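You operate a simulated robot arm through the tools that you are given. There is no shell and no other tool. Be economical: measure what you need, move in short steps, check, and stop when the job is done.

You are at the controls of a simulated two-armed robot. One attempt, no reset.

JOB
Stand the blue block on the square pad, the yellow block on the long pad; set a 1 mm gap.
Fine: by the gap knob; shut the drawer.
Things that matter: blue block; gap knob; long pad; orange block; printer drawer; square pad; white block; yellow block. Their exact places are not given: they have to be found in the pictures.

It is judged by the outcome, as a careful person would: the job done as asked, and still so three seconds after it is handed in. It fails if anything else is knocked over, pushed out of place, dropped, spilled or broken.

ROBOT AND FRAMES
Two 7-joint arms with two-finger parallel grippers on one trunk, on a base that drives. Base frame: it is fixed to the floor where the robot stands at the start and does not move with it; the origin is under the middle of the robot, x ahead of it, y to its left, z up. Units: mm, degrees, N and s.
The left shoulder is at the start at [70, 134, 1301], the right one opposite. With the tool pointing down near the work surface each hand reaches from about 180 to 640 mm from the robot's upright axis, wherever it stands, measured 20 degrees to its own side. Places, roughly: gap knob [600, -200, 1100]; long pad [200, -100, 800]; printer drawer [400, 0, 800]; square pad [300, 0, 800]. Payload 1.57 kg a hand.
Tool frame (each hand has its own): the origin (TCP) lies between the finger pads and is the grasp point; the fingertips stand 30 mm ahead of it; z points along the fingers, y is the line along which they close. Largest opening 80 mm; finger width 17, thickness 12; the body of the gripper, 40 by 82 mm, starts 80 mm behind the TCP.
Orientation is told as [roll, pitch, yaw] about the base's x, y, z axes, in that order, counted from this pose: with the fingers straight down and closing along the base's y, the tool's x points along the base's -x, its y along +y and its z along -z.

CONTROLS
- The arms move only by the tool drive_tool. It takes "left_series", "right_series" or both (then of equal length, played together; a hand with none holds still); each is a list of rows, each a list of 7 numbers: the finger opening in mm, from 0 to 80, then the shift along the tool's x, y, z in mm, then the turn, a rotation vector about the tool's x, y, z in degrees. In form: [[fingers, dx, dy, dz, wx, wy, wz], ...]. A call has 1 to 12 rows; each row shifts and turns the commanded pose from where the row before left it, along the tool's axes as they then stand. Each row takes 0.2 s and may step no farther than 50 mm and 8.6 degrees from the row before; otherwise, or with a gripper value out of range, the whole call is refused. A pose out of reach is approached as far as the arm can. The call stops where the force on the tool passes 40 N (or 10 N more than at its start, if that is more) or the arm is blocked; 0.2 s more then pass. Each finger travels about 153 mm/s and halts on what it meets, pressing with about 43 N; the grip force reading is that of the motor and also rises with nothing between the fingers. The clock runs only during rows and for 0.2 s after the last one: add rows that do not move to give the fingers time. It gives the time, the measured TCP pose, the force on the tool (base axes), the opening and the grip force at its end, in the units of the frame above (readings bear some noise), with the torque about the TCP (base axes, N m) and any sound that the robot's microphone picked up.
- Cameras (640 x 400 px; columns grow to the right, rows downward): "scene" is now at [135.7, -4.4, 1528]; the picture's right is [-0.01, -1.00, 0.00], its down [-0.77, 0.01, -0.63] and it looks along [0.63, -0.01, -0.78] (base axes); focal length 214 px, centre (320, 200). "left" rides on the left gripper at [72, 7, -122] in its tool frame; the picture's right is [-0.09, 1.00, 0.00], its down [-0.84, -0.08, -0.54] and it looks along [-0.54, -0.05, 0.84] (tool axes); focal length 238 px, centre (320, 200). "right" rides on the right gripper at [72, -7, -122] in its tool frame; the picture's right is [0.09, 1.00, 0.00], its down [-0.84, 0.08, -0.54] and it looks along [-0.54, 0.05, 0.84] (tool axes); focal length 238 px, centre (320, 200).
- get_image(camera): a new picture of that camera. The clock stands still meanwhile.
- raise_lower(by): slides the trunk up (or, below 0, down) by that many mm; the arms and the scene camera ride with it, the base frame stays. It gives what a move gives, with no picture.
- roll_base(legs): drives the robot by 1 to 6 legs, each [ahead, left, turn to the left] in mm, mm and degrees, along the robot's own axes; the way and the turn of a leg run together, so that a leg with both is an arc; at most 1500 mm and 180 degrees a leg. The arms and the cameras ride along, it lands a little off, and it stops where it bumps. It gives what a move gives.
- aim_head(pan, tilt): turns the head with the scene camera to pan (to the left, within 86 degrees either way) and tilt (down, from -29 to 69), counted from straight ahead of the robot. It gives what a move gives.
- locate(camera, pixels): for up to 12 pixels [column, row] of the newest picture of that camera ("zoom" is the newest enlarged one), the place [x, y, z] in the base frame of the surface seen there, good to about 2 mm, but the place of the scene camera against the robot may be out by one fixed shift of up to 25 mm in any direction. The clock stands still meanwhile.
- close_up(camera, box): a new picture of the part [left, top, right, bottom] of that camera's present view, enlarged. The clock stands still meanwhile.
- hand_in(): hands the job in; it is judged then, once.

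Keep the steps short. Do not move on a guess: measure, check each grasp and each placing, and mend mistakes. In all there are 80 turns and 78 pictures (those below and enlarged ones count). Leave the grippers open and the arms clear of the work at the hand-in unless told otherwise, and finish with a single line.

The tools are called after "Emit:" as a command line: name --argument value ..., lists and objects as JSON in quotes. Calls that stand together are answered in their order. drive_tool: Moves the arms, as the interface text tells. Its arguments: {"type":"object","properties":{"left_series":{"type":"array"},"right_series":{"type":"array"}},"required":[]} The other tools are called the same way: raise_lower (by) slides the trunk up or down; roll_base (legs) drives the base; aim_head (pan, tilt) turns the head that bears the scene camera; get_image (camera) takes a picture; locate (camera, pixels) gives the place of the surface under pixels of a picture; close_up (camera, box) takes an enlarged picture of a part of a camera's view; hand_in () hands the job in.

At the start:

```text
time_s: 0.0
left_tool_pos: [372.4, 116.2, 1399.8]
left_tcp_rot: [0.1, 0.0, 0.0]
left_ft_force: [0.3, 0.4, 0.0]
left_torque: [0.02, 0.01, -0.01]
left_gripper_width: 79.9
left_grasp_force: 0.1
right_tool_pos: [380.1, -211.4, 1381.1]
right_tcp_rot: [0.0, -0.1, -0.1]
right_ft_force: [-0.4, 0.3, 0.1]
right_torque: [0.01, 0.01, 0.0]
right_gripper_width: 79.9
right_grasp_force: 0.0
trunk travel left (down, up): [-875.0, 65.0]
robot x, y, heading: [5.4, 2.1, 0.1]
head pan, tilt: [-0.7, 50.8]
```

scene: 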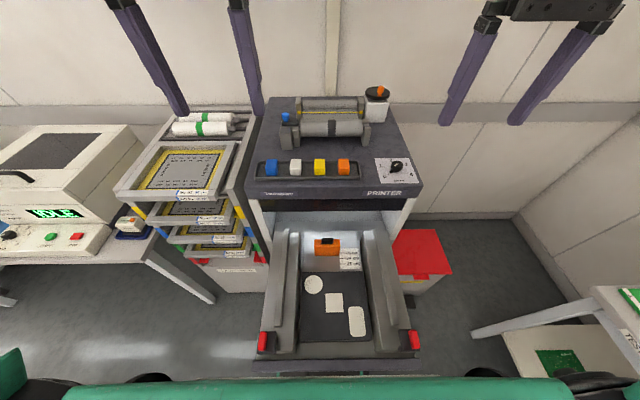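
right: 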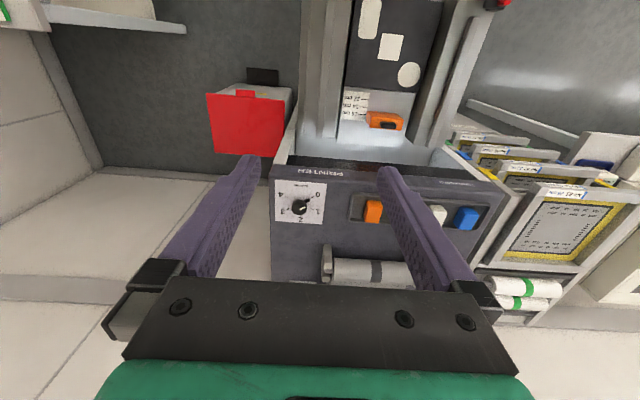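
left: 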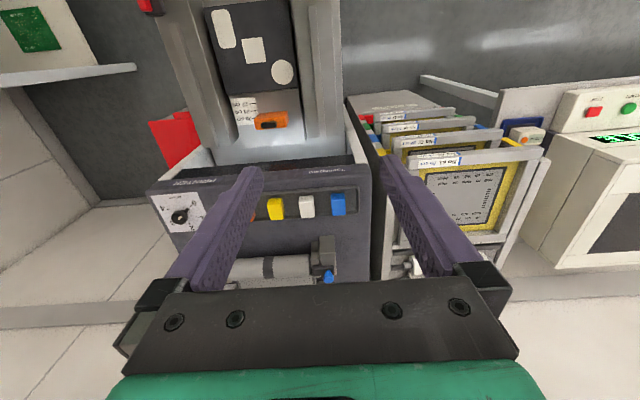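

I see a printer with blocks in a tray on top (row ~167), a gap knob at (395,167), and an open drawer with round, square and long pads. Next I enlarge both areas.

Emit:
close_up --camera "scene" --box '[240, 80, 430, 200]'

Emit:
close_up --camera "scene" --box '[240, 220, 440, 370]'

Emit:
close_up --camera "right" --box '[260, 150, 360, 230]'

Emit:
locate --camera "scene" --pixels '[[271, 165], [296, 165], [320, 165], [344, 165], [397, 165], [314, 284], [334, 302], [357, 321], [327, 244], [264, 341], [414, 340], [340, 355]]'

```text
3.33 times, centred on (335, 140) of scene
```

zoom: 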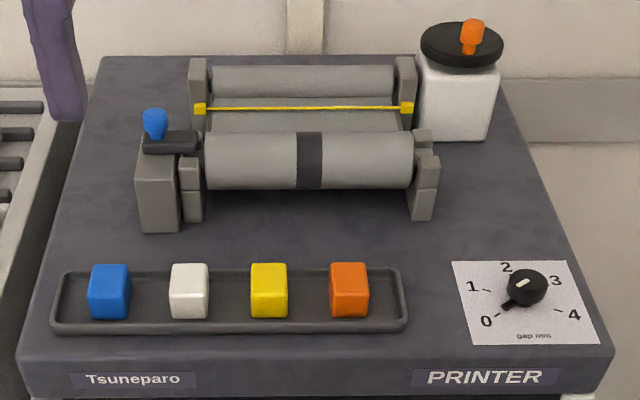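

```text
2.67 times, centred on (340, 295) of scene
```

zoom: 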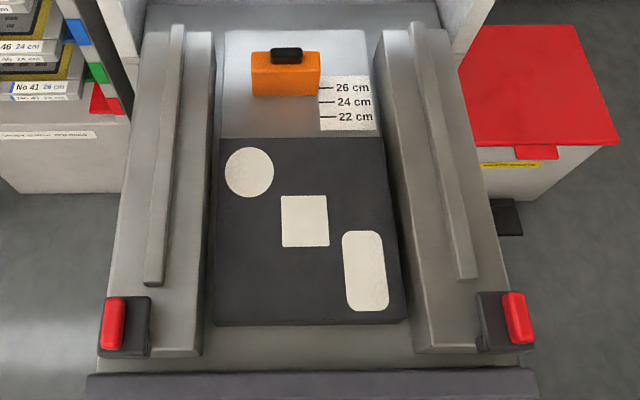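

```text
5.00 times, centred on (310, 190) of right
```

zoom: 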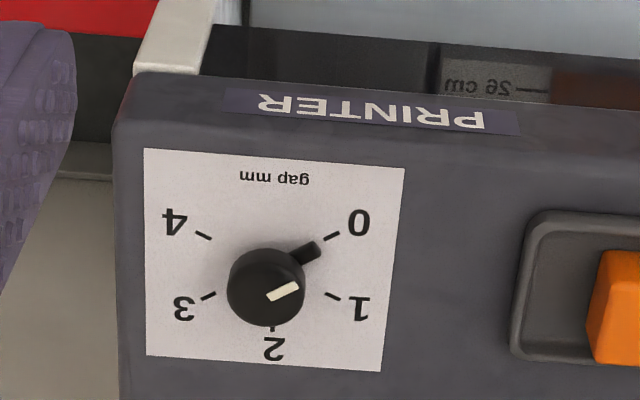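

```text
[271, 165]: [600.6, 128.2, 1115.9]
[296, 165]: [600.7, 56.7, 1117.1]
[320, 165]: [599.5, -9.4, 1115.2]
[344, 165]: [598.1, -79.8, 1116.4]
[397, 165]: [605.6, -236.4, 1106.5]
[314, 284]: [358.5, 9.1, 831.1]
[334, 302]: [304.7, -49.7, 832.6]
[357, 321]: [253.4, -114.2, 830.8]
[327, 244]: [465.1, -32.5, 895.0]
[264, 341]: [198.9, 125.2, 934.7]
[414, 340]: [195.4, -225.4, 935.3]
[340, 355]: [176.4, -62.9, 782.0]
```

The knob nub now points at 0. The scene camera may be shifted, so I measure with the wrist cameras too.

Emit:
locate --camera "left" --pixels '[[275, 203], [307, 202], [338, 200], [254, 48], [224, 28], [282, 72], [330, 225]]'

Emit:
locate --camera "right" --pixels '[[373, 205], [300, 206], [391, 46], [370, 18], [466, 213], [438, 208], [312, 190], [285, 195]]'

Emit:
close_up --camera "left" --box '[240, 170, 370, 250]'

```text
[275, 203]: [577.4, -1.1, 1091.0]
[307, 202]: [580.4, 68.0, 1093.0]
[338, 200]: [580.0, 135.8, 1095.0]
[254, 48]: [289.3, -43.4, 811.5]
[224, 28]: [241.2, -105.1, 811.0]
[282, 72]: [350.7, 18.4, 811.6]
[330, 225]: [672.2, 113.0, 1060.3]
```

```text
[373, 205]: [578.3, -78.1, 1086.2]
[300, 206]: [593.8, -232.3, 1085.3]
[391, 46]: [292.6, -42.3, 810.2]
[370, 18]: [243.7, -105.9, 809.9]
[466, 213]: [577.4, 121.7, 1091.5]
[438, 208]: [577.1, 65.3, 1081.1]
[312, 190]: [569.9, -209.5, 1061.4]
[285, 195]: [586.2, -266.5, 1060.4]
```

```text
4.92 times, centred on (305, 210) of left
```

zoom: 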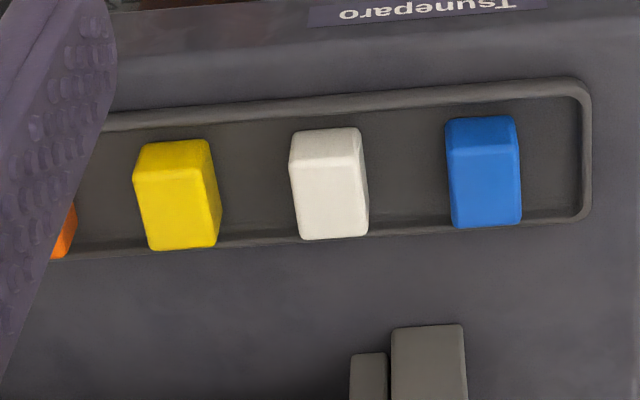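

The wrist cameras agree with each other; the scene camera reads about (+13,-7,+21) high. I measure the block edges in the last enlarged left picture.

Emit:
locate --camera "zoom" --pixels '[[452, 175], [520, 170], [486, 152], [487, 221], [150, 195], [208, 195], [180, 174], [182, 243], [420, 180], [560, 200], [380, 120], [500, 300]]'

Emit:
locate --camera "left" --pixels '[[213, 85], [214, 60], [300, 60], [195, 40], [325, 100], [225, 9], [223, 48], [213, 28], [236, 28], [245, 38], [264, 60], [170, 20]]'

Emit:
close_up --camera "left" --box '[140, 0, 360, 140]'

```text
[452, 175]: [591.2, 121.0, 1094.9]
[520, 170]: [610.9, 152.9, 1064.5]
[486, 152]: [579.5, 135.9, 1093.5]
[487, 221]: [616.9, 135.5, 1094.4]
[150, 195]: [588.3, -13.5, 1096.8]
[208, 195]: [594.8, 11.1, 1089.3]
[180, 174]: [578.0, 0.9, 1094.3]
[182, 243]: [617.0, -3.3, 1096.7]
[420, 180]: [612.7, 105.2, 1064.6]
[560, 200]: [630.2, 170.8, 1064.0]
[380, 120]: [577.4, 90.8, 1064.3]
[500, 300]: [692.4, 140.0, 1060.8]
```

```text
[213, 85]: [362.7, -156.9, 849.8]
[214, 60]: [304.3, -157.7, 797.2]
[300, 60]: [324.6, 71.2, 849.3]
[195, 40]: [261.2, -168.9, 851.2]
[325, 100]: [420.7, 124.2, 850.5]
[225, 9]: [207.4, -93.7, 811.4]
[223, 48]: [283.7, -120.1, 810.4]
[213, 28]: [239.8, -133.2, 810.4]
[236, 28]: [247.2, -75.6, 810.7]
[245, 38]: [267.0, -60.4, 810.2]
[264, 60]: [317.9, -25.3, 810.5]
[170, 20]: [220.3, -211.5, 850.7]
```

```text
2.86 times, centred on (250, 70) of left
```

zoom: 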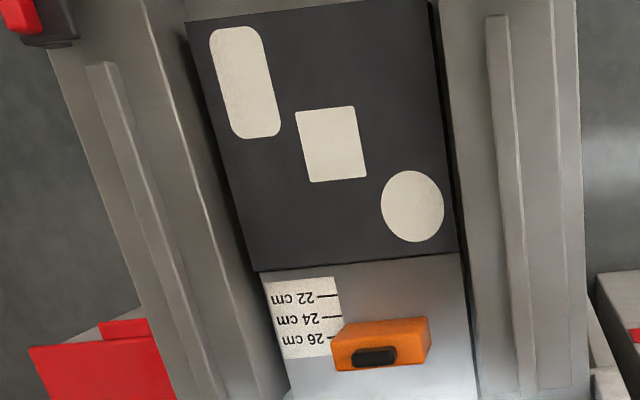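

Block tops are at z≈1095, tray floor 1064, and each block is about 40 (x) by 30 (y). Now I pin down the pads' centres and bring the left hand above the blue block.

Emit:
locate --camera "zoom" --pixels '[[297, 113], [353, 107], [365, 176], [313, 181], [332, 145], [245, 82], [235, 30], [262, 135], [222, 84], [270, 78]]'

Emit:
drive_tool --left_series '[[80, -45, 4, 30, 0, 0, 0], [80, -45, 4, 35, 0, 0, 0], [80, -45, 4, 35, 0, 0, 0], [80, -45, 4, 35, 0, 0, 0], [80, -45, 4, 35, 0, 0, 0]]'

Emit:
get_image --camera "left"

```text
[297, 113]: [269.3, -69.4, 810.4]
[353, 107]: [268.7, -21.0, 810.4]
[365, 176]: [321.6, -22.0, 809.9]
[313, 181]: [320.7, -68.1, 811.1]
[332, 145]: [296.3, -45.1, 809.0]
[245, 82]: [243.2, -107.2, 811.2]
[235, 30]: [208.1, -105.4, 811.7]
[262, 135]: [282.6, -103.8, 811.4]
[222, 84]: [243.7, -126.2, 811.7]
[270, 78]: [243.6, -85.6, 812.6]
```

```text
refused: row 1 steps farther than a row can; nothing moved
```

```text
69 pictures are left
```

left: 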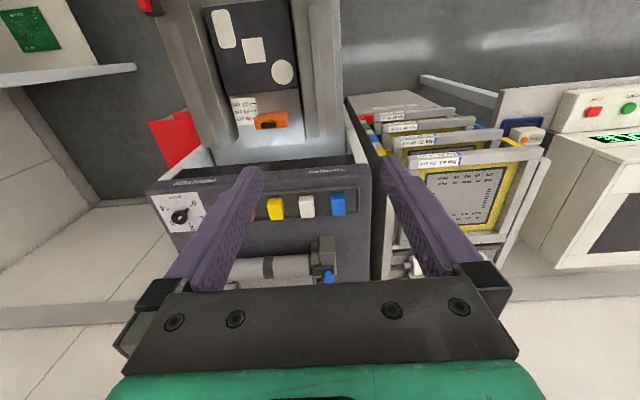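

Square pad centre is (295,-45), long pad centre (245,-105), surface 811. The step was too big (combined limit of 50), so I use smaller rows.

Emit:
drive_tool --left_series '[[80, -38, 3, 28, 0, 0, 0], [80, -38, 3, 28, 0, 0, 0], [80, -38, 3, 28, 0, 0, 0], [80, -38, 3, 28, 0, 0, 0], [80, -37, 4, 28, 0, 0, 0], [80, -37, 4, 28, 0, 0, 0], [80, 0, 0, 22, 0, 0, 0], [80, 0, 0, 0, 0, 0, 0]]'

Emit:
get_image --camera "left"

```text
time_s: 1.8
left_tool_pos: [581.6, 128.5, 1206.8]
left_tcp_rot: [0.0, 0.0, 0.0]
left_ft_force: [-0.5, 0.5, 0.9]
left_torque: [0.07, -0.04, 0.03]
left_gripper_width: 80.1
left_grasp_force: 0.1
left hand out of reach, approached as far as the arm can: row 6
right_tool_pos: [379.2, -209.6, 1381.0]
right_tcp_rot: [-0.1, -0.1, -0.1]
right_ft_force: [0.4, -0.5, 0.2]
right_torque: [0.01, 0.01, -0.06]
right_gripper_width: 79.9
right_grasp_force: 0.1
trunk travel left (down, up): [-875.0, 65.0]
robot x, y, heading: [-0.8, -3.1, 0.0]
head pan, tilt: [-0.7, 50.8]
```

```text
68 pictures are left
```

left: 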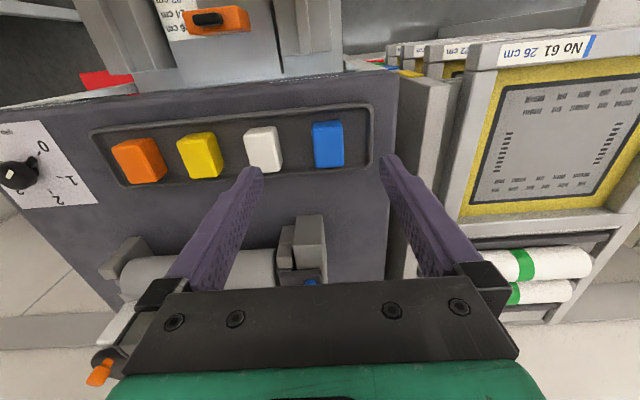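

The arm is nearly at its reach at this height. I re-measure the blocks from close up.

Emit:
locate --camera "left" --pixels '[[318, 146], [340, 144], [329, 138], [330, 164], [329, 146], [204, 155], [262, 146], [134, 160], [90, 178], [330, 175]]'

Emit:
close_up --camera "left" --box '[240, 90, 400, 190]'

```text
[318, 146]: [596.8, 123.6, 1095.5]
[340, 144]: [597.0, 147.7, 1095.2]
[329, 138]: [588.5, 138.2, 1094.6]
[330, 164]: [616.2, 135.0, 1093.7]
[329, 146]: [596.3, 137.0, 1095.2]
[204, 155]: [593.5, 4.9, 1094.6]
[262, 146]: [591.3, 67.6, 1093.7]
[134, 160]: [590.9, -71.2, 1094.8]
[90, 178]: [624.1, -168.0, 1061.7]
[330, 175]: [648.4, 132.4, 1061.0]
```

```text
4.00 times, centred on (320, 140) of left
```

zoom: 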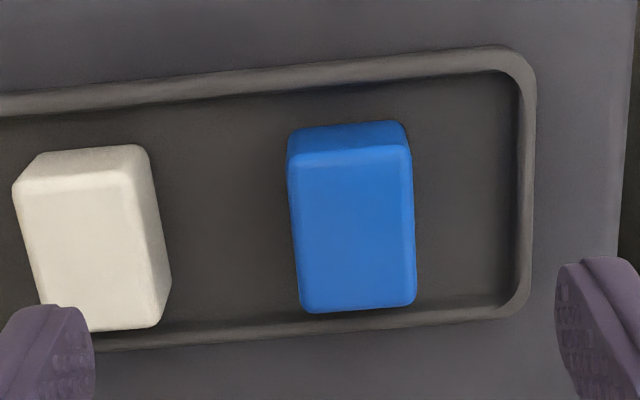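

The blue block centre is about (599,136). I lower with a 48 mm opening to z≈1140 and correct x, y.

Emit:
drive_tool --left_series '[[60, 0, 3.5, 35, 0, 0, 0], [48, 0, 4, 33, 0, 0, 0], [48, -8, 0, 0, 0, 0, 0], [48, 0, 0, 0, 0, 0, 0]]'

Emit:
close_up --camera "left" --box '[160, 60, 480, 260]'

Emit:
locate --camera "zoom" --pixels '[[300, 150], [340, 150], [320, 130], [320, 200], [420, 160], [440, 160], [460, 160]]'

```text
time_s: 2.8
left_tool_pos: [591.6, 135.0, 1139.5]
left_tcp_rot: [0.0, -0.1, 0.0]
left_ft_force: [0.6, -0.8, 0.7]
left_torque: [-0.04, -0.01, -0.02]
left_gripper_width: 48.2
left_grasp_force: 0.1
right_tool_pos: [378.8, -212.8, 1380.5]
right_tcp_rot: [-0.1, -0.1, -0.1]
right_ft_force: [-0.7, 0.5, 0.6]
right_torque: [0.0, 0.0, 0.0]
right_gripper_width: 80.1
right_grasp_force: 0.1
trunk travel left (down, up): [-875.0, 65.0]
robot x, y, heading: [4.1, -0.6, 0.2]
head pan, tilt: [-0.7, 50.8]
```

```text
2.00 times, centred on (320, 160) of left
```

zoom: 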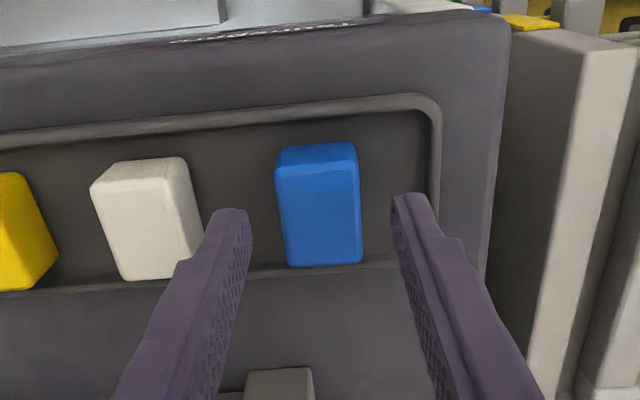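

```text
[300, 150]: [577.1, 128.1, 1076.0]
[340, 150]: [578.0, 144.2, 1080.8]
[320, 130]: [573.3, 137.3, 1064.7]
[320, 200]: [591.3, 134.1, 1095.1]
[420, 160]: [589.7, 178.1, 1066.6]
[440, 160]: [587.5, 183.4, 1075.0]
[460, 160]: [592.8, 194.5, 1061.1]
```

The fingers straddle the blue block, clear of the white block and the rim (y≈181). I lower to TCP z≈1097 and close.

Emit:
drive_tool --left_series '[[48, -3, 1, 22, 0, 0, 0], [48, -3, 0, 20, 0, 0, 0], [48, 0, 0, 0, 0, 0, 0], [20, 0, 0, 0, 0, 0, 0], [20, 0, 0, 0, 0, 0, 0], [20, 0, 0, 0, 0, 0, 0]]'

Emit:
get_image --camera "left"

```text
time_s: 4.2
left_tool_pos: [598.2, 135.7, 1096.4]
left_tcp_rot: [-0.1, -0.1, 0.1]
left_ft_force: [0.9, 0.0, 0.3]
left_torque: [-0.02, -0.02, -0.03]
left_gripper_width: 30.9
left_grasp_force: 39.5
right_tool_pos: [379.9, -210.4, 1380.6]
right_tcp_rot: [0.0, 0.0, -0.1]
right_ft_force: [0.2, -0.8, 1.0]
right_torque: [-0.06, 0.01, 0.0]
right_gripper_width: 80.0
right_grasp_force: 0.0
trunk travel left (down, up): [-875.0, 65.0]
robot x, y, heading: [2.0, 4.8, -0.3]
head pan, tilt: [-0.7, 50.8]
```

```text
65 pictures are left
```

left: 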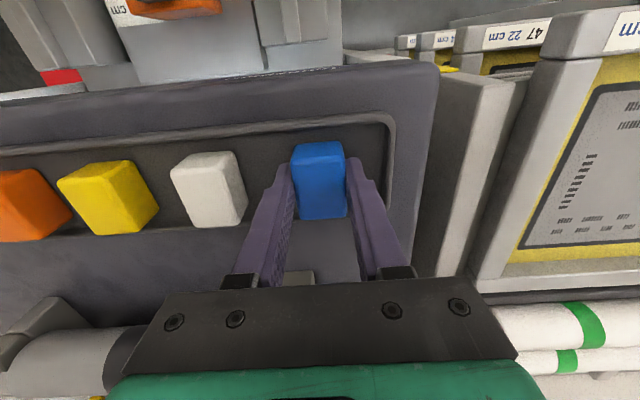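

Grip is firm (30.9 mm, 39 N). I lift 105 mm and retract over the square pad at (295,-45).

Emit:
drive_tool --left_series '[[20, 0, 0, -35, 0, 0, 0], [20, 0, 0, -35, 0, 0, 0], [20, 8, 0, -35, 0, 0, 0], [20, 36.9, -22.6, 0, 0, 0, 0], [20, 36.9, -22.6, 0, 0, 0, 0], [20, 36.9, -22.6, 0, 0, 0, 0], [20, 36.9, -22.6, 0, 0, 0, 0], [20, 36.9, -22.6, 0, 0, 0, 0], [20, 36.9, -22.6, 0, 0, 0, 0], [20, 36.9, -22.6, 0, 0, 0, 0], [20, 36.9, -22.6, 0, 0, 0, 0], [20, 0, 0, 0, 0, 0, 0]]'

Emit:
get_image --camera "scene"

```text
time_s: 6.8
left_tool_pos: [289.4, -48.7, 1199.2]
left_tcp_rot: [0.0, 0.0, -0.1]
left_ft_force: [-0.2, -0.5, -0.2]
left_torque: [0.02, 0.01, 0.04]
left_gripper_width: 31.0
left_grasp_force: 40.4
left hand out of reach, approached as far as the arm can: row 2
right_tool_pos: [380.0, -210.8, 1380.5]
right_tcp_rot: [0.0, -0.1, -0.2]
right_ft_force: [0.1, 0.3, 0.3]
right_torque: [-0.02, 0.03, 0.01]
right_gripper_width: 80.1
right_grasp_force: 0.0
trunk travel left (down, up): [-875.0, 65.0]
robot x, y, heading: [-2.4, 1.8, 0.0]
head pan, tilt: [-0.7, 50.8]
```

```text
64 pictures are left
```

scene: 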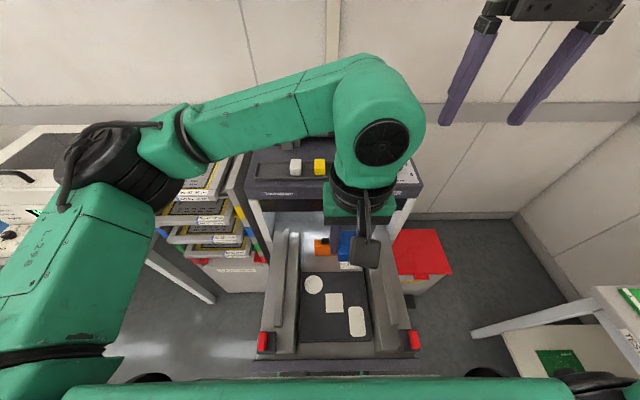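

The blue block hangs over the drawer. Before going down I check where the elbow and the nearby furniture are.

Emit:
locate --camera "scene" --pixels '[[100, 140], [260, 110], [380, 90], [180, 150], [80, 260], [200, 200], [200, 170], [220, 225], [265, 195], [15, 225], [140, 285], [350, 265]]'

Emit:
get_image --camera "left"

```text
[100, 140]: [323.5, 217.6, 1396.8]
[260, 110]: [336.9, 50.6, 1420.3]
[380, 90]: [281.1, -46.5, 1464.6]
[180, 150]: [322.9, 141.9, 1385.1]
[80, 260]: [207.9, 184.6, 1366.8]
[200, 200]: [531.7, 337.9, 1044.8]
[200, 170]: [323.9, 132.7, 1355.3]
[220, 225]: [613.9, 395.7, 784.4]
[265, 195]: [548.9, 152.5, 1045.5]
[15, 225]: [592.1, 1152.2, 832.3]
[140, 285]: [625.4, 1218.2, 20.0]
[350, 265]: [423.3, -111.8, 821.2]
```

```text
63 pictures are left
```

left: 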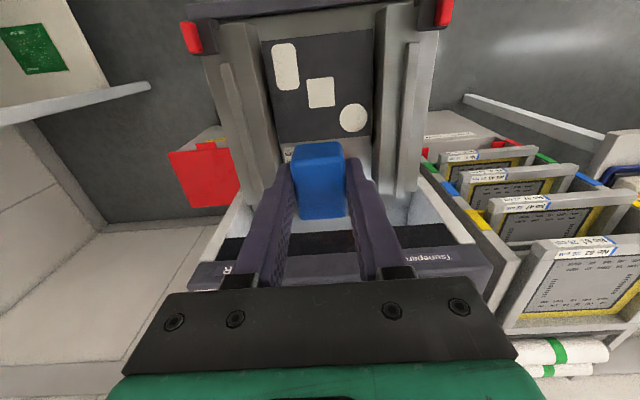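

The elbow (x≈320, y≈220, z≈1390) is well clear. I go down to z≈890 above the square pad.

Emit:
drive_tool --left_series '[[20, -5, 3.5, 40, 0, 0, 0], [20, 0, 0, 45, 0, 0, 0], [20, 0, 0, 45, 0, 0, 0], [20, 0, 0, 45, 0, 0, 0], [20, 0, 0, 45, 0, 0, 0], [20, 0, 0, 45, 0, 0, 0], [20, 0, 0, 44, 0, 0, 0], [20, 0, 0, 0, 0, 0, 0]]'

Emit:
get_image --camera "left"

Emit:
get_image --camera "scene"

```text
time_s: 8.6
left_tool_pos: [295.4, -41.8, 888.4]
left_tcp_rot: [0.0, 0.0, 0.0]
left_ft_force: [0.5, 0.0, -0.2]
left_torque: [0.03, -0.04, 0.04]
left_gripper_width: 31.1
left_grasp_force: 39.8
right_tool_pos: [379.5, -210.5, 1380.4]
right_tcp_rot: [0.0, -0.1, 0.0]
right_ft_force: [0.4, -0.3, -0.2]
right_torque: [0.0, -0.03, -0.01]
right_gripper_width: 79.9
right_grasp_force: 0.1
trunk travel left (down, up): [-875.0, 65.0]
robot x, y, heading: [-2.2, 0.7, -0.1]
head pan, tilt: [-0.7, 50.8]
```

```text
62 pictures are left
```

left: 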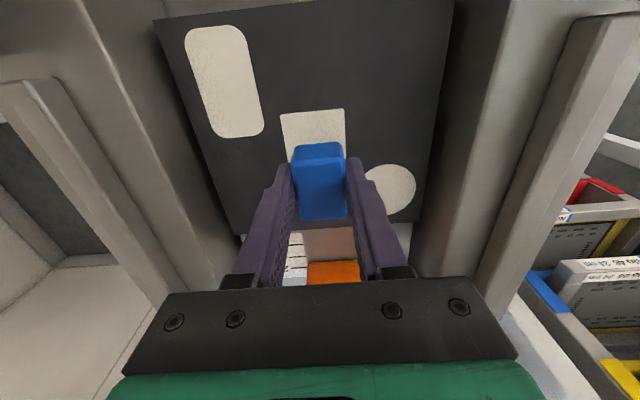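

```text
61 pictures are left
```

scene: 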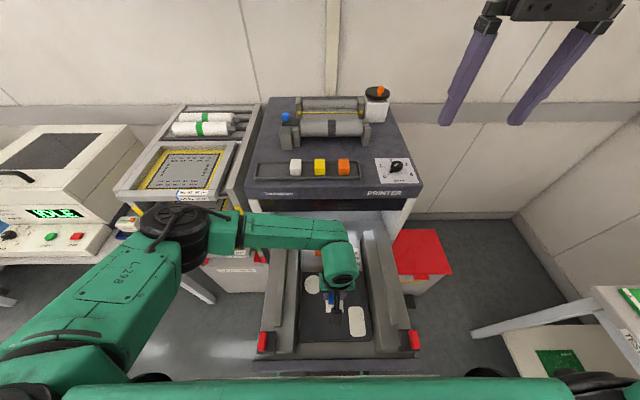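

I check the pad edges from close range, then lower.

Emit:
locate --camera "left" --pixels '[[282, 116], [342, 112], [312, 114], [284, 140], [345, 135], [215, 36], [235, 130], [225, 85], [192, 50], [248, 60]]'

Emit:
drive_tool --left_series '[[20, 0, -2, 25, 0, 0, 0], [20, 0, -0.5, 14, 0, 0, 0], [20, 0, 0, 4, 0, 0, 0], [20, 0, 0, 0, 0, 0, 0]]'

```text
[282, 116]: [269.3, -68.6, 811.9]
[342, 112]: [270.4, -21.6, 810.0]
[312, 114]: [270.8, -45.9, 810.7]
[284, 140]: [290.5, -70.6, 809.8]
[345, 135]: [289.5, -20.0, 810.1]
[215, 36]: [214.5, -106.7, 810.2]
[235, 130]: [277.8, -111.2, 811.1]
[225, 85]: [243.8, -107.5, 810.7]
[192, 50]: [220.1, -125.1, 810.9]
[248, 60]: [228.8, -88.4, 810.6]
```

```text
time_s: 9.6
left_tool_pos: [298.8, -43.9, 848.4]
left_tcp_rot: [0.0, 0.1, 0.0]
left_ft_force: [-0.3, -0.6, -0.5]
left_torque: [0.0, -0.02, 0.01]
left_gripper_width: 30.9
left_grasp_force: 39.1
right_tool_pos: [379.5, -211.4, 1380.6]
right_tcp_rot: [0.0, 0.0, -0.1]
right_ft_force: [-0.1, -0.9, 0.7]
right_torque: [-0.02, 0.05, 0.0]
right_gripper_width: 80.2
right_grasp_force: 0.1
trunk travel left (down, up): [-875.0, 65.0]
robot x, y, heading: [0.0, 2.6, 0.2]
head pan, tilt: [-0.7, 50.8]
```

Still free at 848. I ease down in 2 mm steps, watching the force.

Emit:
drive_tool --left_series '[[20, 0, -1, 2, 0, 0, 0], [20, 0, 0, 2, 0, 0, 0], [20, 0, 0, 1, 0, 0, 0], [20, 0, 0, 0, 0, 0, 0]]'

Emit:
close_up --camera "left" --box '[240, 80, 400, 240]'

```text
time_s: 10.6
left_tool_pos: [297.1, -45.3, 843.4]
left_tcp_rot: [-0.1, 0.0, 0.0]
left_ft_force: [0.3, 0.3, -0.1]
left_torque: [-0.01, 0.01, -0.03]
left_gripper_width: 31.0
left_grasp_force: 40.0
right_tool_pos: [379.9, -211.6, 1380.9]
right_tcp_rot: [0.0, -0.2, -0.2]
right_ft_force: [-0.2, 0.1, 0.0]
right_torque: [-0.02, -0.02, -0.01]
right_gripper_width: 80.1
right_grasp_force: 0.0
trunk travel left (down, up): [-875.0, 65.0]
robot x, y, heading: [2.3, -1.7, 0.1]
head pan, tilt: [-0.7, 50.8]
```

```text
2.50 times, centred on (320, 160) of left
```

zoom: 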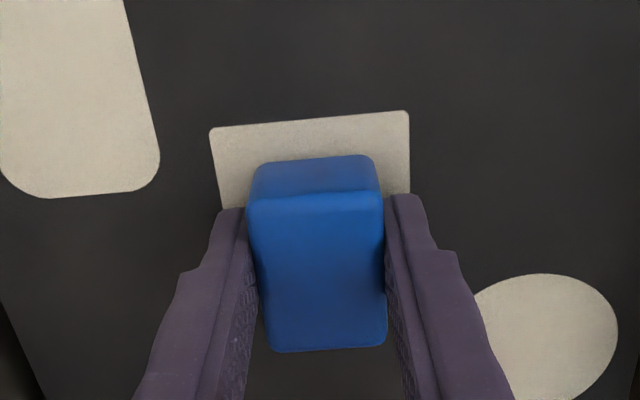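

I check how the block's front foot sits relative to the pad.

Emit:
locate --camera "zoom" --pixels '[[312, 154], [312, 160], [312, 170], [312, 185], [312, 200], [312, 340], [230, 200], [405, 190], [312, 122], [260, 152]]'

```text
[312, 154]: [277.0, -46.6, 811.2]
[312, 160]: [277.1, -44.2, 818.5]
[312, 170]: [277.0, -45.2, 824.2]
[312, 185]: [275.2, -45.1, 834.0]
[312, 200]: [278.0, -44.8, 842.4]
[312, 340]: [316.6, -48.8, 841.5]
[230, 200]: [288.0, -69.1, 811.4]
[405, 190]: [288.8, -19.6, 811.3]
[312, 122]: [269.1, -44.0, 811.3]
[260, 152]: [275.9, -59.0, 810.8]
```

The block spans x≈276–316, centred on the pad (269–321). I touch down, open gently, and rise.

Emit:
drive_tool --left_series '[[20, 0, 0, 1, 0, 0, 0], [20, 0, 0, 0.5, 0, 0, 0], [35, 0, 0, 0, 0, 0, 0], [46, 0, 0, 0, 0, 0, 0], [46, 0, 0, 0, 0, 0, 0], [46, 0, 0, -30, 0, 0, 0], [46, 0, 0, -40, 0, 0, 0], [46, 0, 0, 0, 0, 0, 0]]'

Emit:
get_image --camera "left"

```text
time_s: 12.4
left_tool_pos: [295.0, -45.0, 909.8]
left_tcp_rot: [-0.1, 0.0, 0.1]
left_ft_force: [-0.1, 0.2, 0.0]
left_torque: [0.0, -0.02, 0.01]
left_gripper_width: 46.2
left_grasp_force: 0.0
right_tool_pos: [379.7, -212.7, 1380.4]
right_tcp_rot: [0.0, -0.1, -0.1]
right_ft_force: [-0.4, 0.3, 0.4]
right_torque: [0.0, 0.0, -0.02]
right_gripper_width: 80.1
right_grasp_force: 0.1
trunk travel left (down, up): [-875.0, 65.0]
robot x, y, heading: [4.4, 0.1, -0.3]
head pan, tilt: [-0.7, 50.8]
```

```text
59 pictures are left
```

left: 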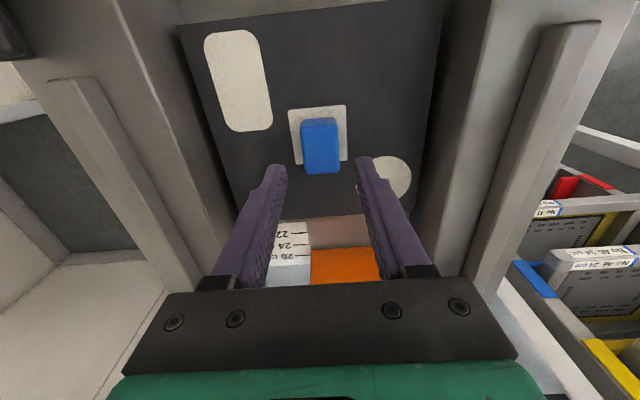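

Blue stands centred on the square pad. Now I lift the left arm away, up and to the left.

Emit:
drive_tool --left_series '[[60, 0, 0, -45, 0, 0, 0], [60, 0, 0, -45, 0, 0, 0], [60, 0, 0, -45, 0, 0, 0], [60, 0, 0, -45, 0, 0, 0], [60, 0, 0, -45, 0, 0, 0], [60, 0, 0, -45, 0, 0, 0], [60, 0, 0, -45, 0, 0, 0], [60, 0, 45, 0, 0, 0, 0], [60, 0, 45, 0, 0, 0, 0], [60, 0, 45, 0, 0, 0, 0], [60, 0, 45, 0, 0, 0, 0], [60, 0, 45, 0, 0, 0, 0]]'

Emit:
drive_tool --right_series '[[80, -27, 26, 22, 0, 0, 0], [80, -27, 26, 22, 0, 0, 0], [80, -27, 26, 22, 0, 0, 0], [80, -27, 26, 22, 0, 0, 0], [80, -27, 26, 22, 0, 0, 0], [60, -27, 26, 22, 0, 0, 0], [60, -27, 26, 22, 0, 0, 0], [50, -19, 28, 22, 0, 0, 0], [50, 0, 0, 30, 0, 0, 0], [50, 0, 0, 30, 0, 0, 0], [50, 0, 0, 0, 0, 0, 0]]'

Emit:
get_image --camera "right"

Emit:
get_image --camera "scene"

```text
time_s: 15.0
left_tool_pos: [294.4, 182.4, 1228.0]
left_tcp_rot: [-0.3, 0.0, -0.1]
left_ft_force: [0.4, -0.2, -0.2]
left_torque: [-0.01, 0.0, -0.04]
left_gripper_width: 60.0
left_grasp_force: 0.1
right_tool_pos: [377.6, -206.6, 1382.5]
right_tcp_rot: [-0.1, 0.0, -0.1]
right_ft_force: [-0.4, -0.1, -0.6]
right_torque: [0.0, 0.01, 0.0]
right_gripper_width: 80.1
right_grasp_force: 0.1
trunk travel left (down, up): [-875.0, 65.0]
robot x, y, heading: [0.1, -1.2, -0.1]
head pan, tilt: [-0.7, 50.8]
```

```text
time_s: 17.4
left_tool_pos: [296.5, 180.2, 1227.1]
left_tcp_rot: [0.0, 0.0, 0.0]
left_ft_force: [-0.5, 0.3, 0.4]
left_torque: [-0.03, 0.01, 0.02]
left_gripper_width: 60.0
left_grasp_force: 0.0
right_tool_pos: [487.4, -107.0, 1157.5]
right_tcp_rot: [-0.1, -0.1, -0.1]
right_ft_force: [0.6, -0.3, -0.3]
right_torque: [-0.03, -0.01, 0.01]
right_gripper_width: 50.1
right_grasp_force: 0.0
right hand out of reach, approached as far as the arm can: row 4, 5, 6, 7, 8
trunk travel left (down, up): [-875.0, 65.0]
robot x, y, heading: [1.6, 2.3, 0.2]
head pan, tilt: [-0.7, 50.8]
```

```text
58 pictures are left
```

right: 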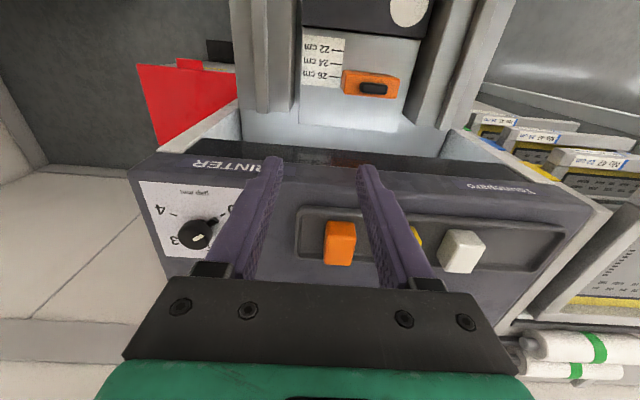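

```text
57 pictures are left
```

scene: 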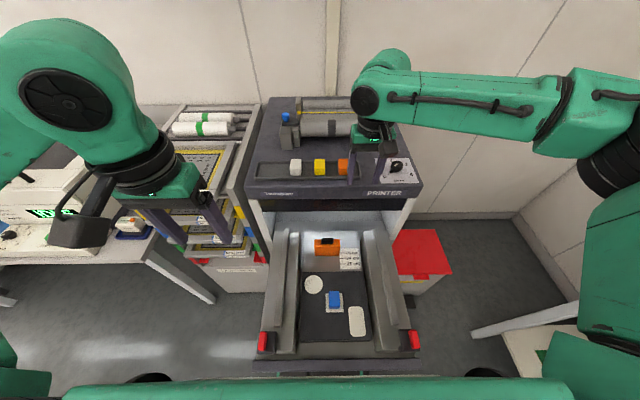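

The right hand was limited on the way (now [487,-107,1157]). I retry the remaining way at this lower height, which has more reach.

Emit:
drive_tool --right_series '[[50, 0, 35, 0, 0, 0, 0], [50, 0, 35, 0, 0, 0, 0], [50, 0, 36, 0, 0, 0, 0], [50, -37, 0, 0, 0, 0, 0], [50, -37, 0, 0, 0, 0, 0], [50, -34, 0, 0, 0, 0, 0], [50, 0, 0, 0, 0, 0, 0]]'

Emit:
get_image --camera "right"

```text
time_s: 19.0
left_tool_pos: [295.6, 179.6, 1227.3]
left_tcp_rot: [-0.1, 0.0, 0.0]
left_ft_force: [0.4, 0.5, -1.3]
left_torque: [0.01, 0.03, 0.01]
left_gripper_width: 60.1
left_grasp_force: 0.1
right_tool_pos: [499.6, -115.1, 1164.8]
right_tcp_rot: [0.0, -0.1, -0.1]
right_ft_force: [0.6, 0.5, -0.7]
right_torque: [-0.01, -0.03, -0.01]
right_gripper_width: 49.8
right_grasp_force: 0.1
right hand out of reach, approached as far as the arm can: row 1, 2, 3, 4, 5, 6
trunk travel left (down, up): [-875.0, 65.0]
robot x, y, heading: [1.0, -1.9, 0.2]
head pan, tilt: [-0.7, 50.8]
```

```text
56 pictures are left
```

right: 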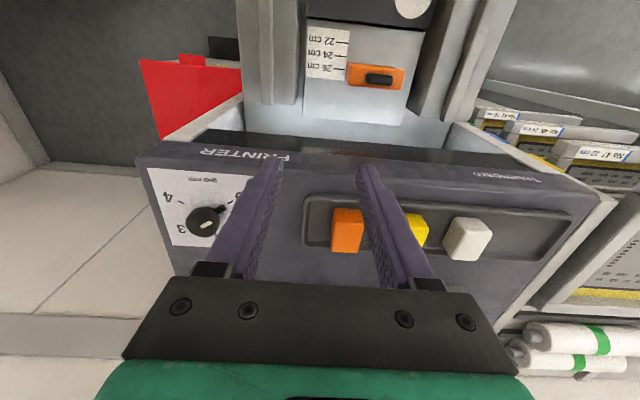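

The hand seems stuck in an awkward configuration. I back up toward the right, then extend ahead at y≈-200 above the knob (top 1085, fingertips 1130+).

Emit:
drive_tool --right_series '[[50, 30, 0, -20, 0, 0, 0], [50, 0, -45, 0, 0, 0, 0], [50, 0, -45, 0, 0, 0, 0], [50, -40, 0, 0, 0, 0, 0], [50, -40, 0, 0, 0, 0, 0], [50, -40, 0, 0, 0, 0, 0], [50, 0, 0, 0, 0, 0, 0]]'

```text
time_s: 20.6
left_tool_pos: [293.9, 179.7, 1228.4]
left_tcp_rot: [0.1, -0.1, 0.0]
left_ft_force: [-0.4, 0.3, -0.7]
left_torque: [0.0, 0.0, -0.01]
left_gripper_width: 60.0
left_grasp_force: 0.0
right_tool_pos: [557.7, -215.5, 1185.9]
right_tcp_rot: [-0.1, -0.3, 0.0]
right_ft_force: [-0.5, 0.3, 0.0]
right_torque: [-0.02, -0.02, 0.01]
right_gripper_width: 49.7
right_grasp_force: 0.1
right hand out of reach, approached as far as the arm can: row 6
trunk travel left (down, up): [-875.0, 65.0]
robot x, y, heading: [1.1, -1.4, 0.2]
head pan, tilt: [-0.7, 50.8]
```

Cross-body reach is the limit. I retract the right hand, then turn the base 15° left so that the yellow block lies straight ahead of the right shoulder.

Emit:
drive_tool --right_series '[[50, 45, 0, -10, 0, 0, 0], [50, 45, 0, -10, 0, 0, 0], [50, 40, 0, -10, 0, 0, 0], [50, 0, 0, 0, 0, 0, 0]]'

Emit:
roll_base --legs '[[0, 0, 15]]'

Emit:
get_image --camera "right"

Emit:
get_image --camera "scene"

```text
time_s: 21.6
left_tool_pos: [296.8, 179.2, 1227.2]
left_tcp_rot: [-0.1, 0.1, 0.0]
left_ft_force: [0.1, -0.8, -0.5]
left_torque: [0.02, -0.03, 0.0]
left_gripper_width: 60.1
left_grasp_force: 0.0
right_tool_pos: [428.7, -212.0, 1213.1]
right_tcp_rot: [0.0, 0.0, -0.1]
right_ft_force: [0.4, -0.2, -0.7]
right_torque: [0.01, -0.02, 0.01]
right_gripper_width: 50.3
right_grasp_force: 0.1
trunk travel left (down, up): [-875.0, 65.0]
robot x, y, heading: [-1.0, 2.7, -0.3]
head pan, tilt: [-0.7, 50.8]
```

```text
time_s: 22.9
left_tool_pos: [240.6, 248.2, 1227.3]
left_tcp_rot: [0.1, 0.0, 14.9]
left_ft_force: [1.2, 0.3, 0.3]
left_torque: [-0.02, 0.01, -0.01]
left_gripper_width: 59.9
left_grasp_force: 0.2
right_tool_pos: [468.9, -95.0, 1214.8]
right_tcp_rot: [0.1, 0.0, 14.8]
right_ft_force: [-0.4, 0.3, 0.2]
right_torque: [0.02, 0.01, -0.01]
right_gripper_width: 50.1
right_grasp_force: 0.0
trunk travel left (down, up): [-875.0, 65.0]
robot x, y, heading: [-0.1, -3.3, 14.8]
head pan, tilt: [-0.7, 50.8]
```

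```text
55 pictures are left
```

right: 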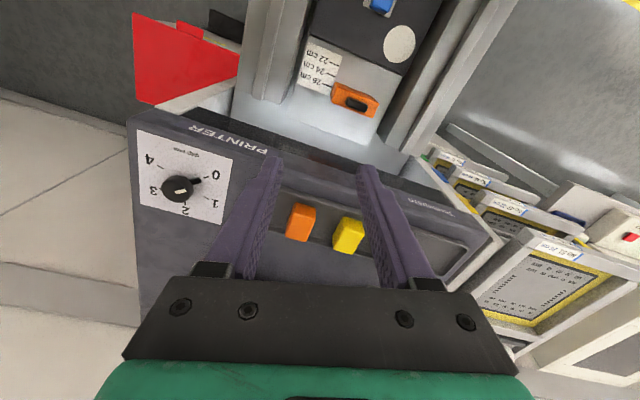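

```text
54 pictures are left
```

scene: 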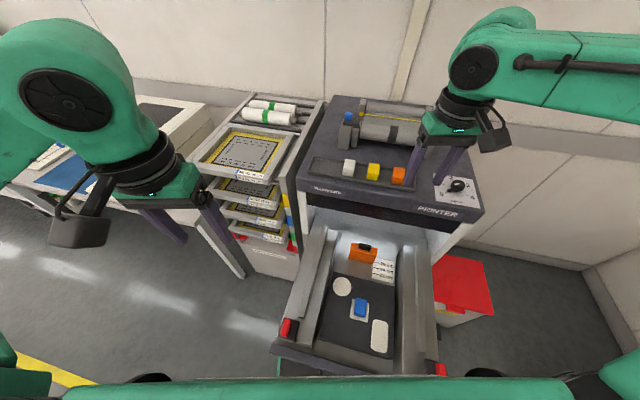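

Base turned 14.8°. I untwist the tool (yaw back to 0) and move above the yellow block at (598,-1).

Emit:
drive_tool --right_series '[[50, 0, 0, 0, 0, 0, 7.4], [50, 0, 0, 0, 0, 0, 7.4], [50, 0, 32, 22, 0, 0, 0], [50, 0, 31, 22, 0, 0, 0], [50, 0, 31, 20, 0, 0, 0], [50, -35, 0, 0, 0, 0, 0], [50, -35, 0, 0, 0, 0, 0], [50, -35, 0, 0, 0, 0, 0], [50, -24, 0, 0, 0, 0, 0], [50, 0, 0, 0, 0, 0, 0]]'

Emit:
get_image --camera "right"

```text
time_s: 25.1
left_tool_pos: [240.0, 249.8, 1227.1]
left_tcp_rot: [0.0, 0.0, 14.8]
left_ft_force: [0.7, -0.4, 1.3]
left_torque: [0.0, 0.0, 0.02]
left_gripper_width: 59.9
left_grasp_force: 0.1
right_tool_pos: [569.2, -30.2, 1151.7]
right_tcp_rot: [0.0, -0.2, 0.2]
right_ft_force: [-0.2, 0.4, 0.1]
right_torque: [-0.03, 0.07, -0.01]
right_gripper_width: 49.8
right_grasp_force: 0.0
right hand out of reach, approached as far as the arm can: row 8, 9
trunk travel left (down, up): [-875.0, 65.0]
robot x, y, heading: [1.5, 2.7, 15.0]
head pan, tilt: [-0.7, 50.8]
```

```text
53 pictures are left
```

right: 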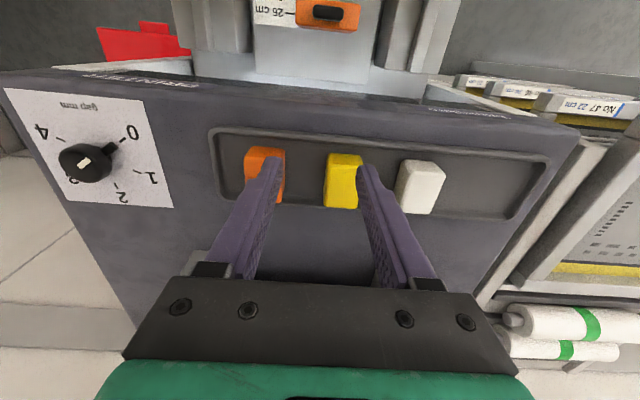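

Still ~40 mm short. I raise 30 mm and turn the base another 9° left.

Emit:
drive_tool --right_series '[[50, 20, 0, -30, 0, 0, 0], [50, 0, 0, 0, 0, 0, 0]]'

Emit:
roll_base --legs '[[0, 0, 9]]'

Emit:
drive_tool --right_series '[[50, 0, 0, 0, 0, 0, 4.5], [50, 0, 0, 0, 0, 0, 4.5], [50, 0, 0, 0, 0, 0, 0]]'

```text
time_s: 25.7
left_tool_pos: [239.4, 250.3, 1227.6]
left_tcp_rot: [0.1, 0.0, 14.9]
left_ft_force: [-1.3, -0.5, -0.1]
left_torque: [-0.03, -0.03, -0.01]
left_gripper_width: 59.9
left_grasp_force: 0.2
right_tool_pos: [549.7, -30.5, 1183.5]
right_tcp_rot: [0.0, -0.1, 0.0]
right_ft_force: [1.0, -0.3, 0.0]
right_torque: [-0.02, 0.01, 0.03]
right_gripper_width: 50.1
right_grasp_force: 0.0
trunk travel left (down, up): [-875.0, 65.0]
robot x, y, heading: [-0.0, -1.2, 15.0]
head pan, tilt: [-0.7, 50.8]
```

```text
time_s: 26.7
left_tool_pos: [198.3, 281.1, 1226.6]
left_tcp_rot: [0.1, 0.0, 23.9]
left_ft_force: [-0.1, -0.3, -0.1]
left_torque: [-0.01, 0.0, 0.0]
left_gripper_width: 60.0
left_grasp_force: 0.1
right_tool_pos: [547.1, 54.6, 1182.1]
right_tcp_rot: [0.0, -0.1, 9.1]
right_ft_force: [-0.9, -0.3, 0.4]
right_torque: [-0.02, 0.03, 0.02]
right_gripper_width: 49.8
right_grasp_force: 0.0
trunk travel left (down, up): [-875.0, 65.0]
robot x, y, heading: [-1.3, 2.6, 23.7]
head pan, tilt: [-0.7, 50.8]
```

```text
time_s: 27.5
left_tool_pos: [197.5, 283.8, 1226.9]
left_tcp_rot: [0.1, 0.0, 23.9]
left_ft_force: [-0.1, -0.4, -0.6]
left_torque: [-0.03, -0.03, -0.02]
left_gripper_width: 60.1
left_grasp_force: 0.0
right_tool_pos: [547.3, 54.5, 1181.2]
right_tcp_rot: [0.1, 0.1, -0.1]
right_ft_force: [-0.2, -0.6, -0.1]
right_torque: [0.01, -0.03, 0.01]
right_gripper_width: 50.3
right_grasp_force: 0.1
trunk travel left (down, up): [-875.0, 65.0]
robot x, y, heading: [2.2, -1.2, 24.0]
head pan, tilt: [-0.7, 50.8]
```

Now I move to above the yellow block: y -55, down 35, then x +48.

Emit:
drive_tool --right_series '[[50, 0, -28, 15, 0, 0, 0], [50, 0, -27, 20, 0, 0, 0], [50, -20, 0, 0, 0, 0, 0], [50, -18, 0, 0, 0, 0, 0], [50, -11, 0, 0, 0, 0, 0], [50, 0, 0, 0, 0, 0, 0]]'

Emit:
get_image --camera "right"

Emit:
locate --camera "right" --pixels '[[305, 180], [325, 180], [315, 160], [315, 170], [345, 180], [335, 195]]'

```text
time_s: 28.9
left_tool_pos: [198.1, 283.4, 1228.2]
left_tcp_rot: [0.0, 0.0, 23.9]
left_ft_force: [-0.1, 0.4, 0.0]
left_torque: [0.02, 0.01, -0.01]
left_gripper_width: 60.2
left_grasp_force: 0.1
right_tool_pos: [595.2, -0.6, 1148.5]
right_tcp_rot: [0.0, -0.1, -0.1]
right_ft_force: [0.7, -0.2, -0.4]
right_torque: [0.0, 0.02, 0.01]
right_gripper_width: 50.0
right_grasp_force: 0.0
trunk travel left (down, up): [-875.0, 65.0]
robot x, y, heading: [-3.8, -1.1, 23.8]
head pan, tilt: [-0.7, 50.8]
```

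```text
52 pictures are left
```

right: 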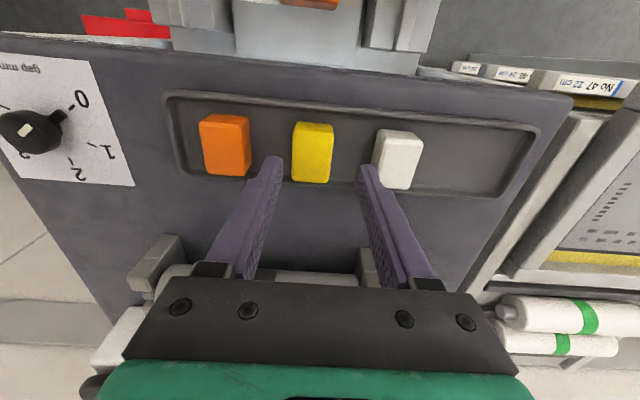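

```text
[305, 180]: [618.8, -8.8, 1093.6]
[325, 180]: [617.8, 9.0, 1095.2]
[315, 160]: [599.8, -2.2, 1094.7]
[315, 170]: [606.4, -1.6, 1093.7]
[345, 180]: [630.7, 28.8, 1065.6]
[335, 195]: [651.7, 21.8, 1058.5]
```

The fingers straddle the yellow block with free space to orange and white. I descend to z≈1097 and close.

Emit:
drive_tool --right_series '[[48, -2, 0, 26, 0, 0, 0], [48, 0, 0, 25, 0, 0, 0], [48, 0, 0, 0, 0, 0, 0], [20, 0, 0, 0, 0, 0, 0], [20, 0, 0, 0, 0, 0, 0], [20, 0, 0, 0, 0, 0, 0]]'

Emit:
get_image --camera "right"

```text
time_s: 30.3
left_tool_pos: [197.5, 283.8, 1226.7]
left_tcp_rot: [0.0, 0.0, 23.9]
left_ft_force: [-0.3, 0.3, -1.1]
left_torque: [0.0, 0.02, 0.02]
left_gripper_width: 60.2
left_grasp_force: 0.0
right_tool_pos: [597.1, 1.1, 1097.5]
right_tcp_rot: [0.0, 0.0, 0.0]
right_ft_force: [-0.7, -0.7, 0.1]
right_torque: [0.05, 0.02, 0.0]
right_gripper_width: 30.9
right_grasp_force: 40.0
trunk travel left (down, up): [-875.0, 65.0]
robot x, y, heading: [0.6, -3.0, 24.2]
head pan, tilt: [-0.7, 50.8]
```

```text
51 pictures are left
```

right: 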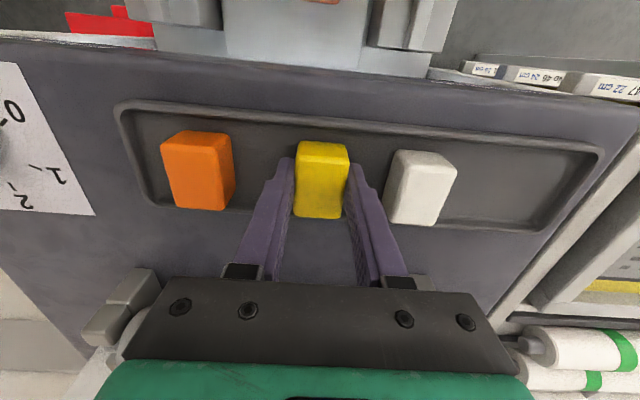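

Yellow is held (30.9 mm, 40 N). I lift 90 mm and retract over the long pad (245,-105).

Emit:
drive_tool --right_series '[[20, 0, 0, -30, 0, 0, 0], [20, 0, 0, -25, 0, 0, 0], [20, 10, 0, -25, 0, 0, 0], [20, 38, -12, -10, 0, 0, 0], [20, 44, -13.5, 0, 0, 0, 0], [20, 44, -13.5, 0, 0, 0, 0], [20, 44, -13.5, 0, 0, 0, 0], [20, 44, -13.5, 0, 0, 0, 0], [20, 44, -13.5, 0, 0, 0, 0], [20, 43, -13.5, 0, 0, 0, 0], [20, 41, -13, 0, 0, 0, 0], [20, 0, 0, 0, 0, 0, 0]]'

Emit:
get_image --camera "right"

Emit:
get_image --camera "scene"

```text
time_s: 32.9
left_tool_pos: [197.7, 284.2, 1227.0]
left_tcp_rot: [0.0, 0.1, 23.9]
left_ft_force: [-0.1, 0.1, 0.3]
left_torque: [0.02, 0.01, 0.01]
left_gripper_width: 60.1
left_grasp_force: 0.1
right_tool_pos: [375.7, -67.2, 1186.7]
right_tcp_rot: [0.1, 0.1, 0.0]
right_ft_force: [0.1, 0.8, -0.1]
right_torque: [-0.03, 0.02, 0.03]
right_gripper_width: 31.0
right_grasp_force: 39.7
right hand out of reach, approached as far as the arm can: row 9, 10, 11
trunk travel left (down, up): [-875.0, 65.0]
robot x, y, heading: [-1.7, -1.0, 24.0]
head pan, tilt: [-0.7, 50.8]
```

```text
50 pictures are left
```

right: 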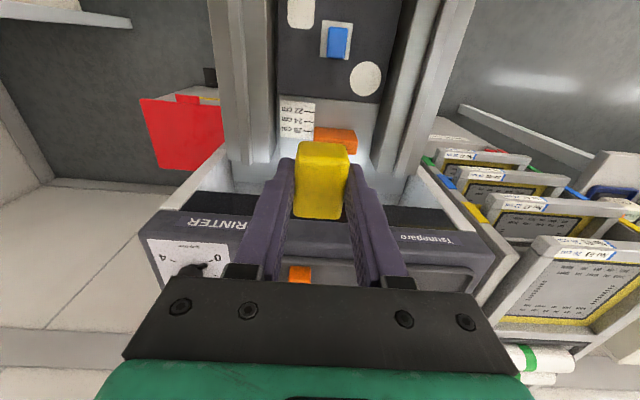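

```text
49 pictures are left
```

scene: 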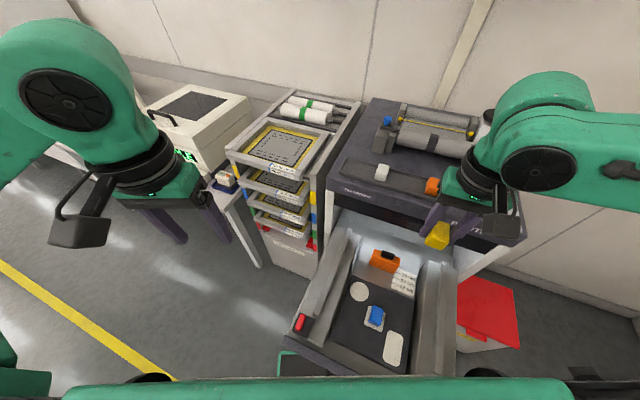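

The hand hit a joint limit; I turn the base back 24° to the right, with the hand clear of everything at z≈1187, then untwist the tool.

Emit:
roll_base --legs '[[0, 0, -24]]'

Emit:
drive_tool --right_series '[[20, 0, 0, 0, 0, 0, -8], [20, 0, 0, 0, 0, 0, -8], [20, 0, 0, 0, 0, 0, -8], [20, 0, 0, 0, 0, 0, 0]]'

```text
time_s: 34.6
left_tool_pos: [296.3, 177.2, 1227.4]
left_tcp_rot: [0.0, 0.1, -0.4]
left_ft_force: [1.5, 0.1, 0.2]
left_torque: [0.04, 0.0, -0.01]
left_gripper_width: 59.9
left_grasp_force: 0.0
right_tool_pos: [316.1, -214.8, 1186.5]
right_tcp_rot: [-0.1, 0.0, -24.3]
right_ft_force: [0.0, 0.4, -0.7]
right_torque: [-0.01, 0.02, 0.02]
right_gripper_width: 31.0
right_grasp_force: 39.6
trunk travel left (down, up): [-875.0, 65.0]
robot x, y, heading: [-2.3, -0.4, -0.5]
head pan, tilt: [-0.7, 50.8]
```

```text
time_s: 35.6
left_tool_pos: [297.4, 177.5, 1227.4]
left_tcp_rot: [0.1, 0.0, -0.4]
left_ft_force: [-0.6, -0.3, 0.0]
left_torque: [-0.01, -0.04, 0.03]
left_gripper_width: 60.0
left_grasp_force: 0.1
right_tool_pos: [316.4, -215.6, 1184.9]
right_tcp_rot: [-0.1, -0.2, -0.2]
right_ft_force: [-0.5, 0.5, -1.4]
right_torque: [-0.02, 0.0, -0.01]
right_gripper_width: 30.9
right_grasp_force: 40.2
trunk travel left (down, up): [-875.0, 65.0]
robot x, y, heading: [0.3, -2.3, -0.4]
head pan, tilt: [-0.7, 50.8]
```

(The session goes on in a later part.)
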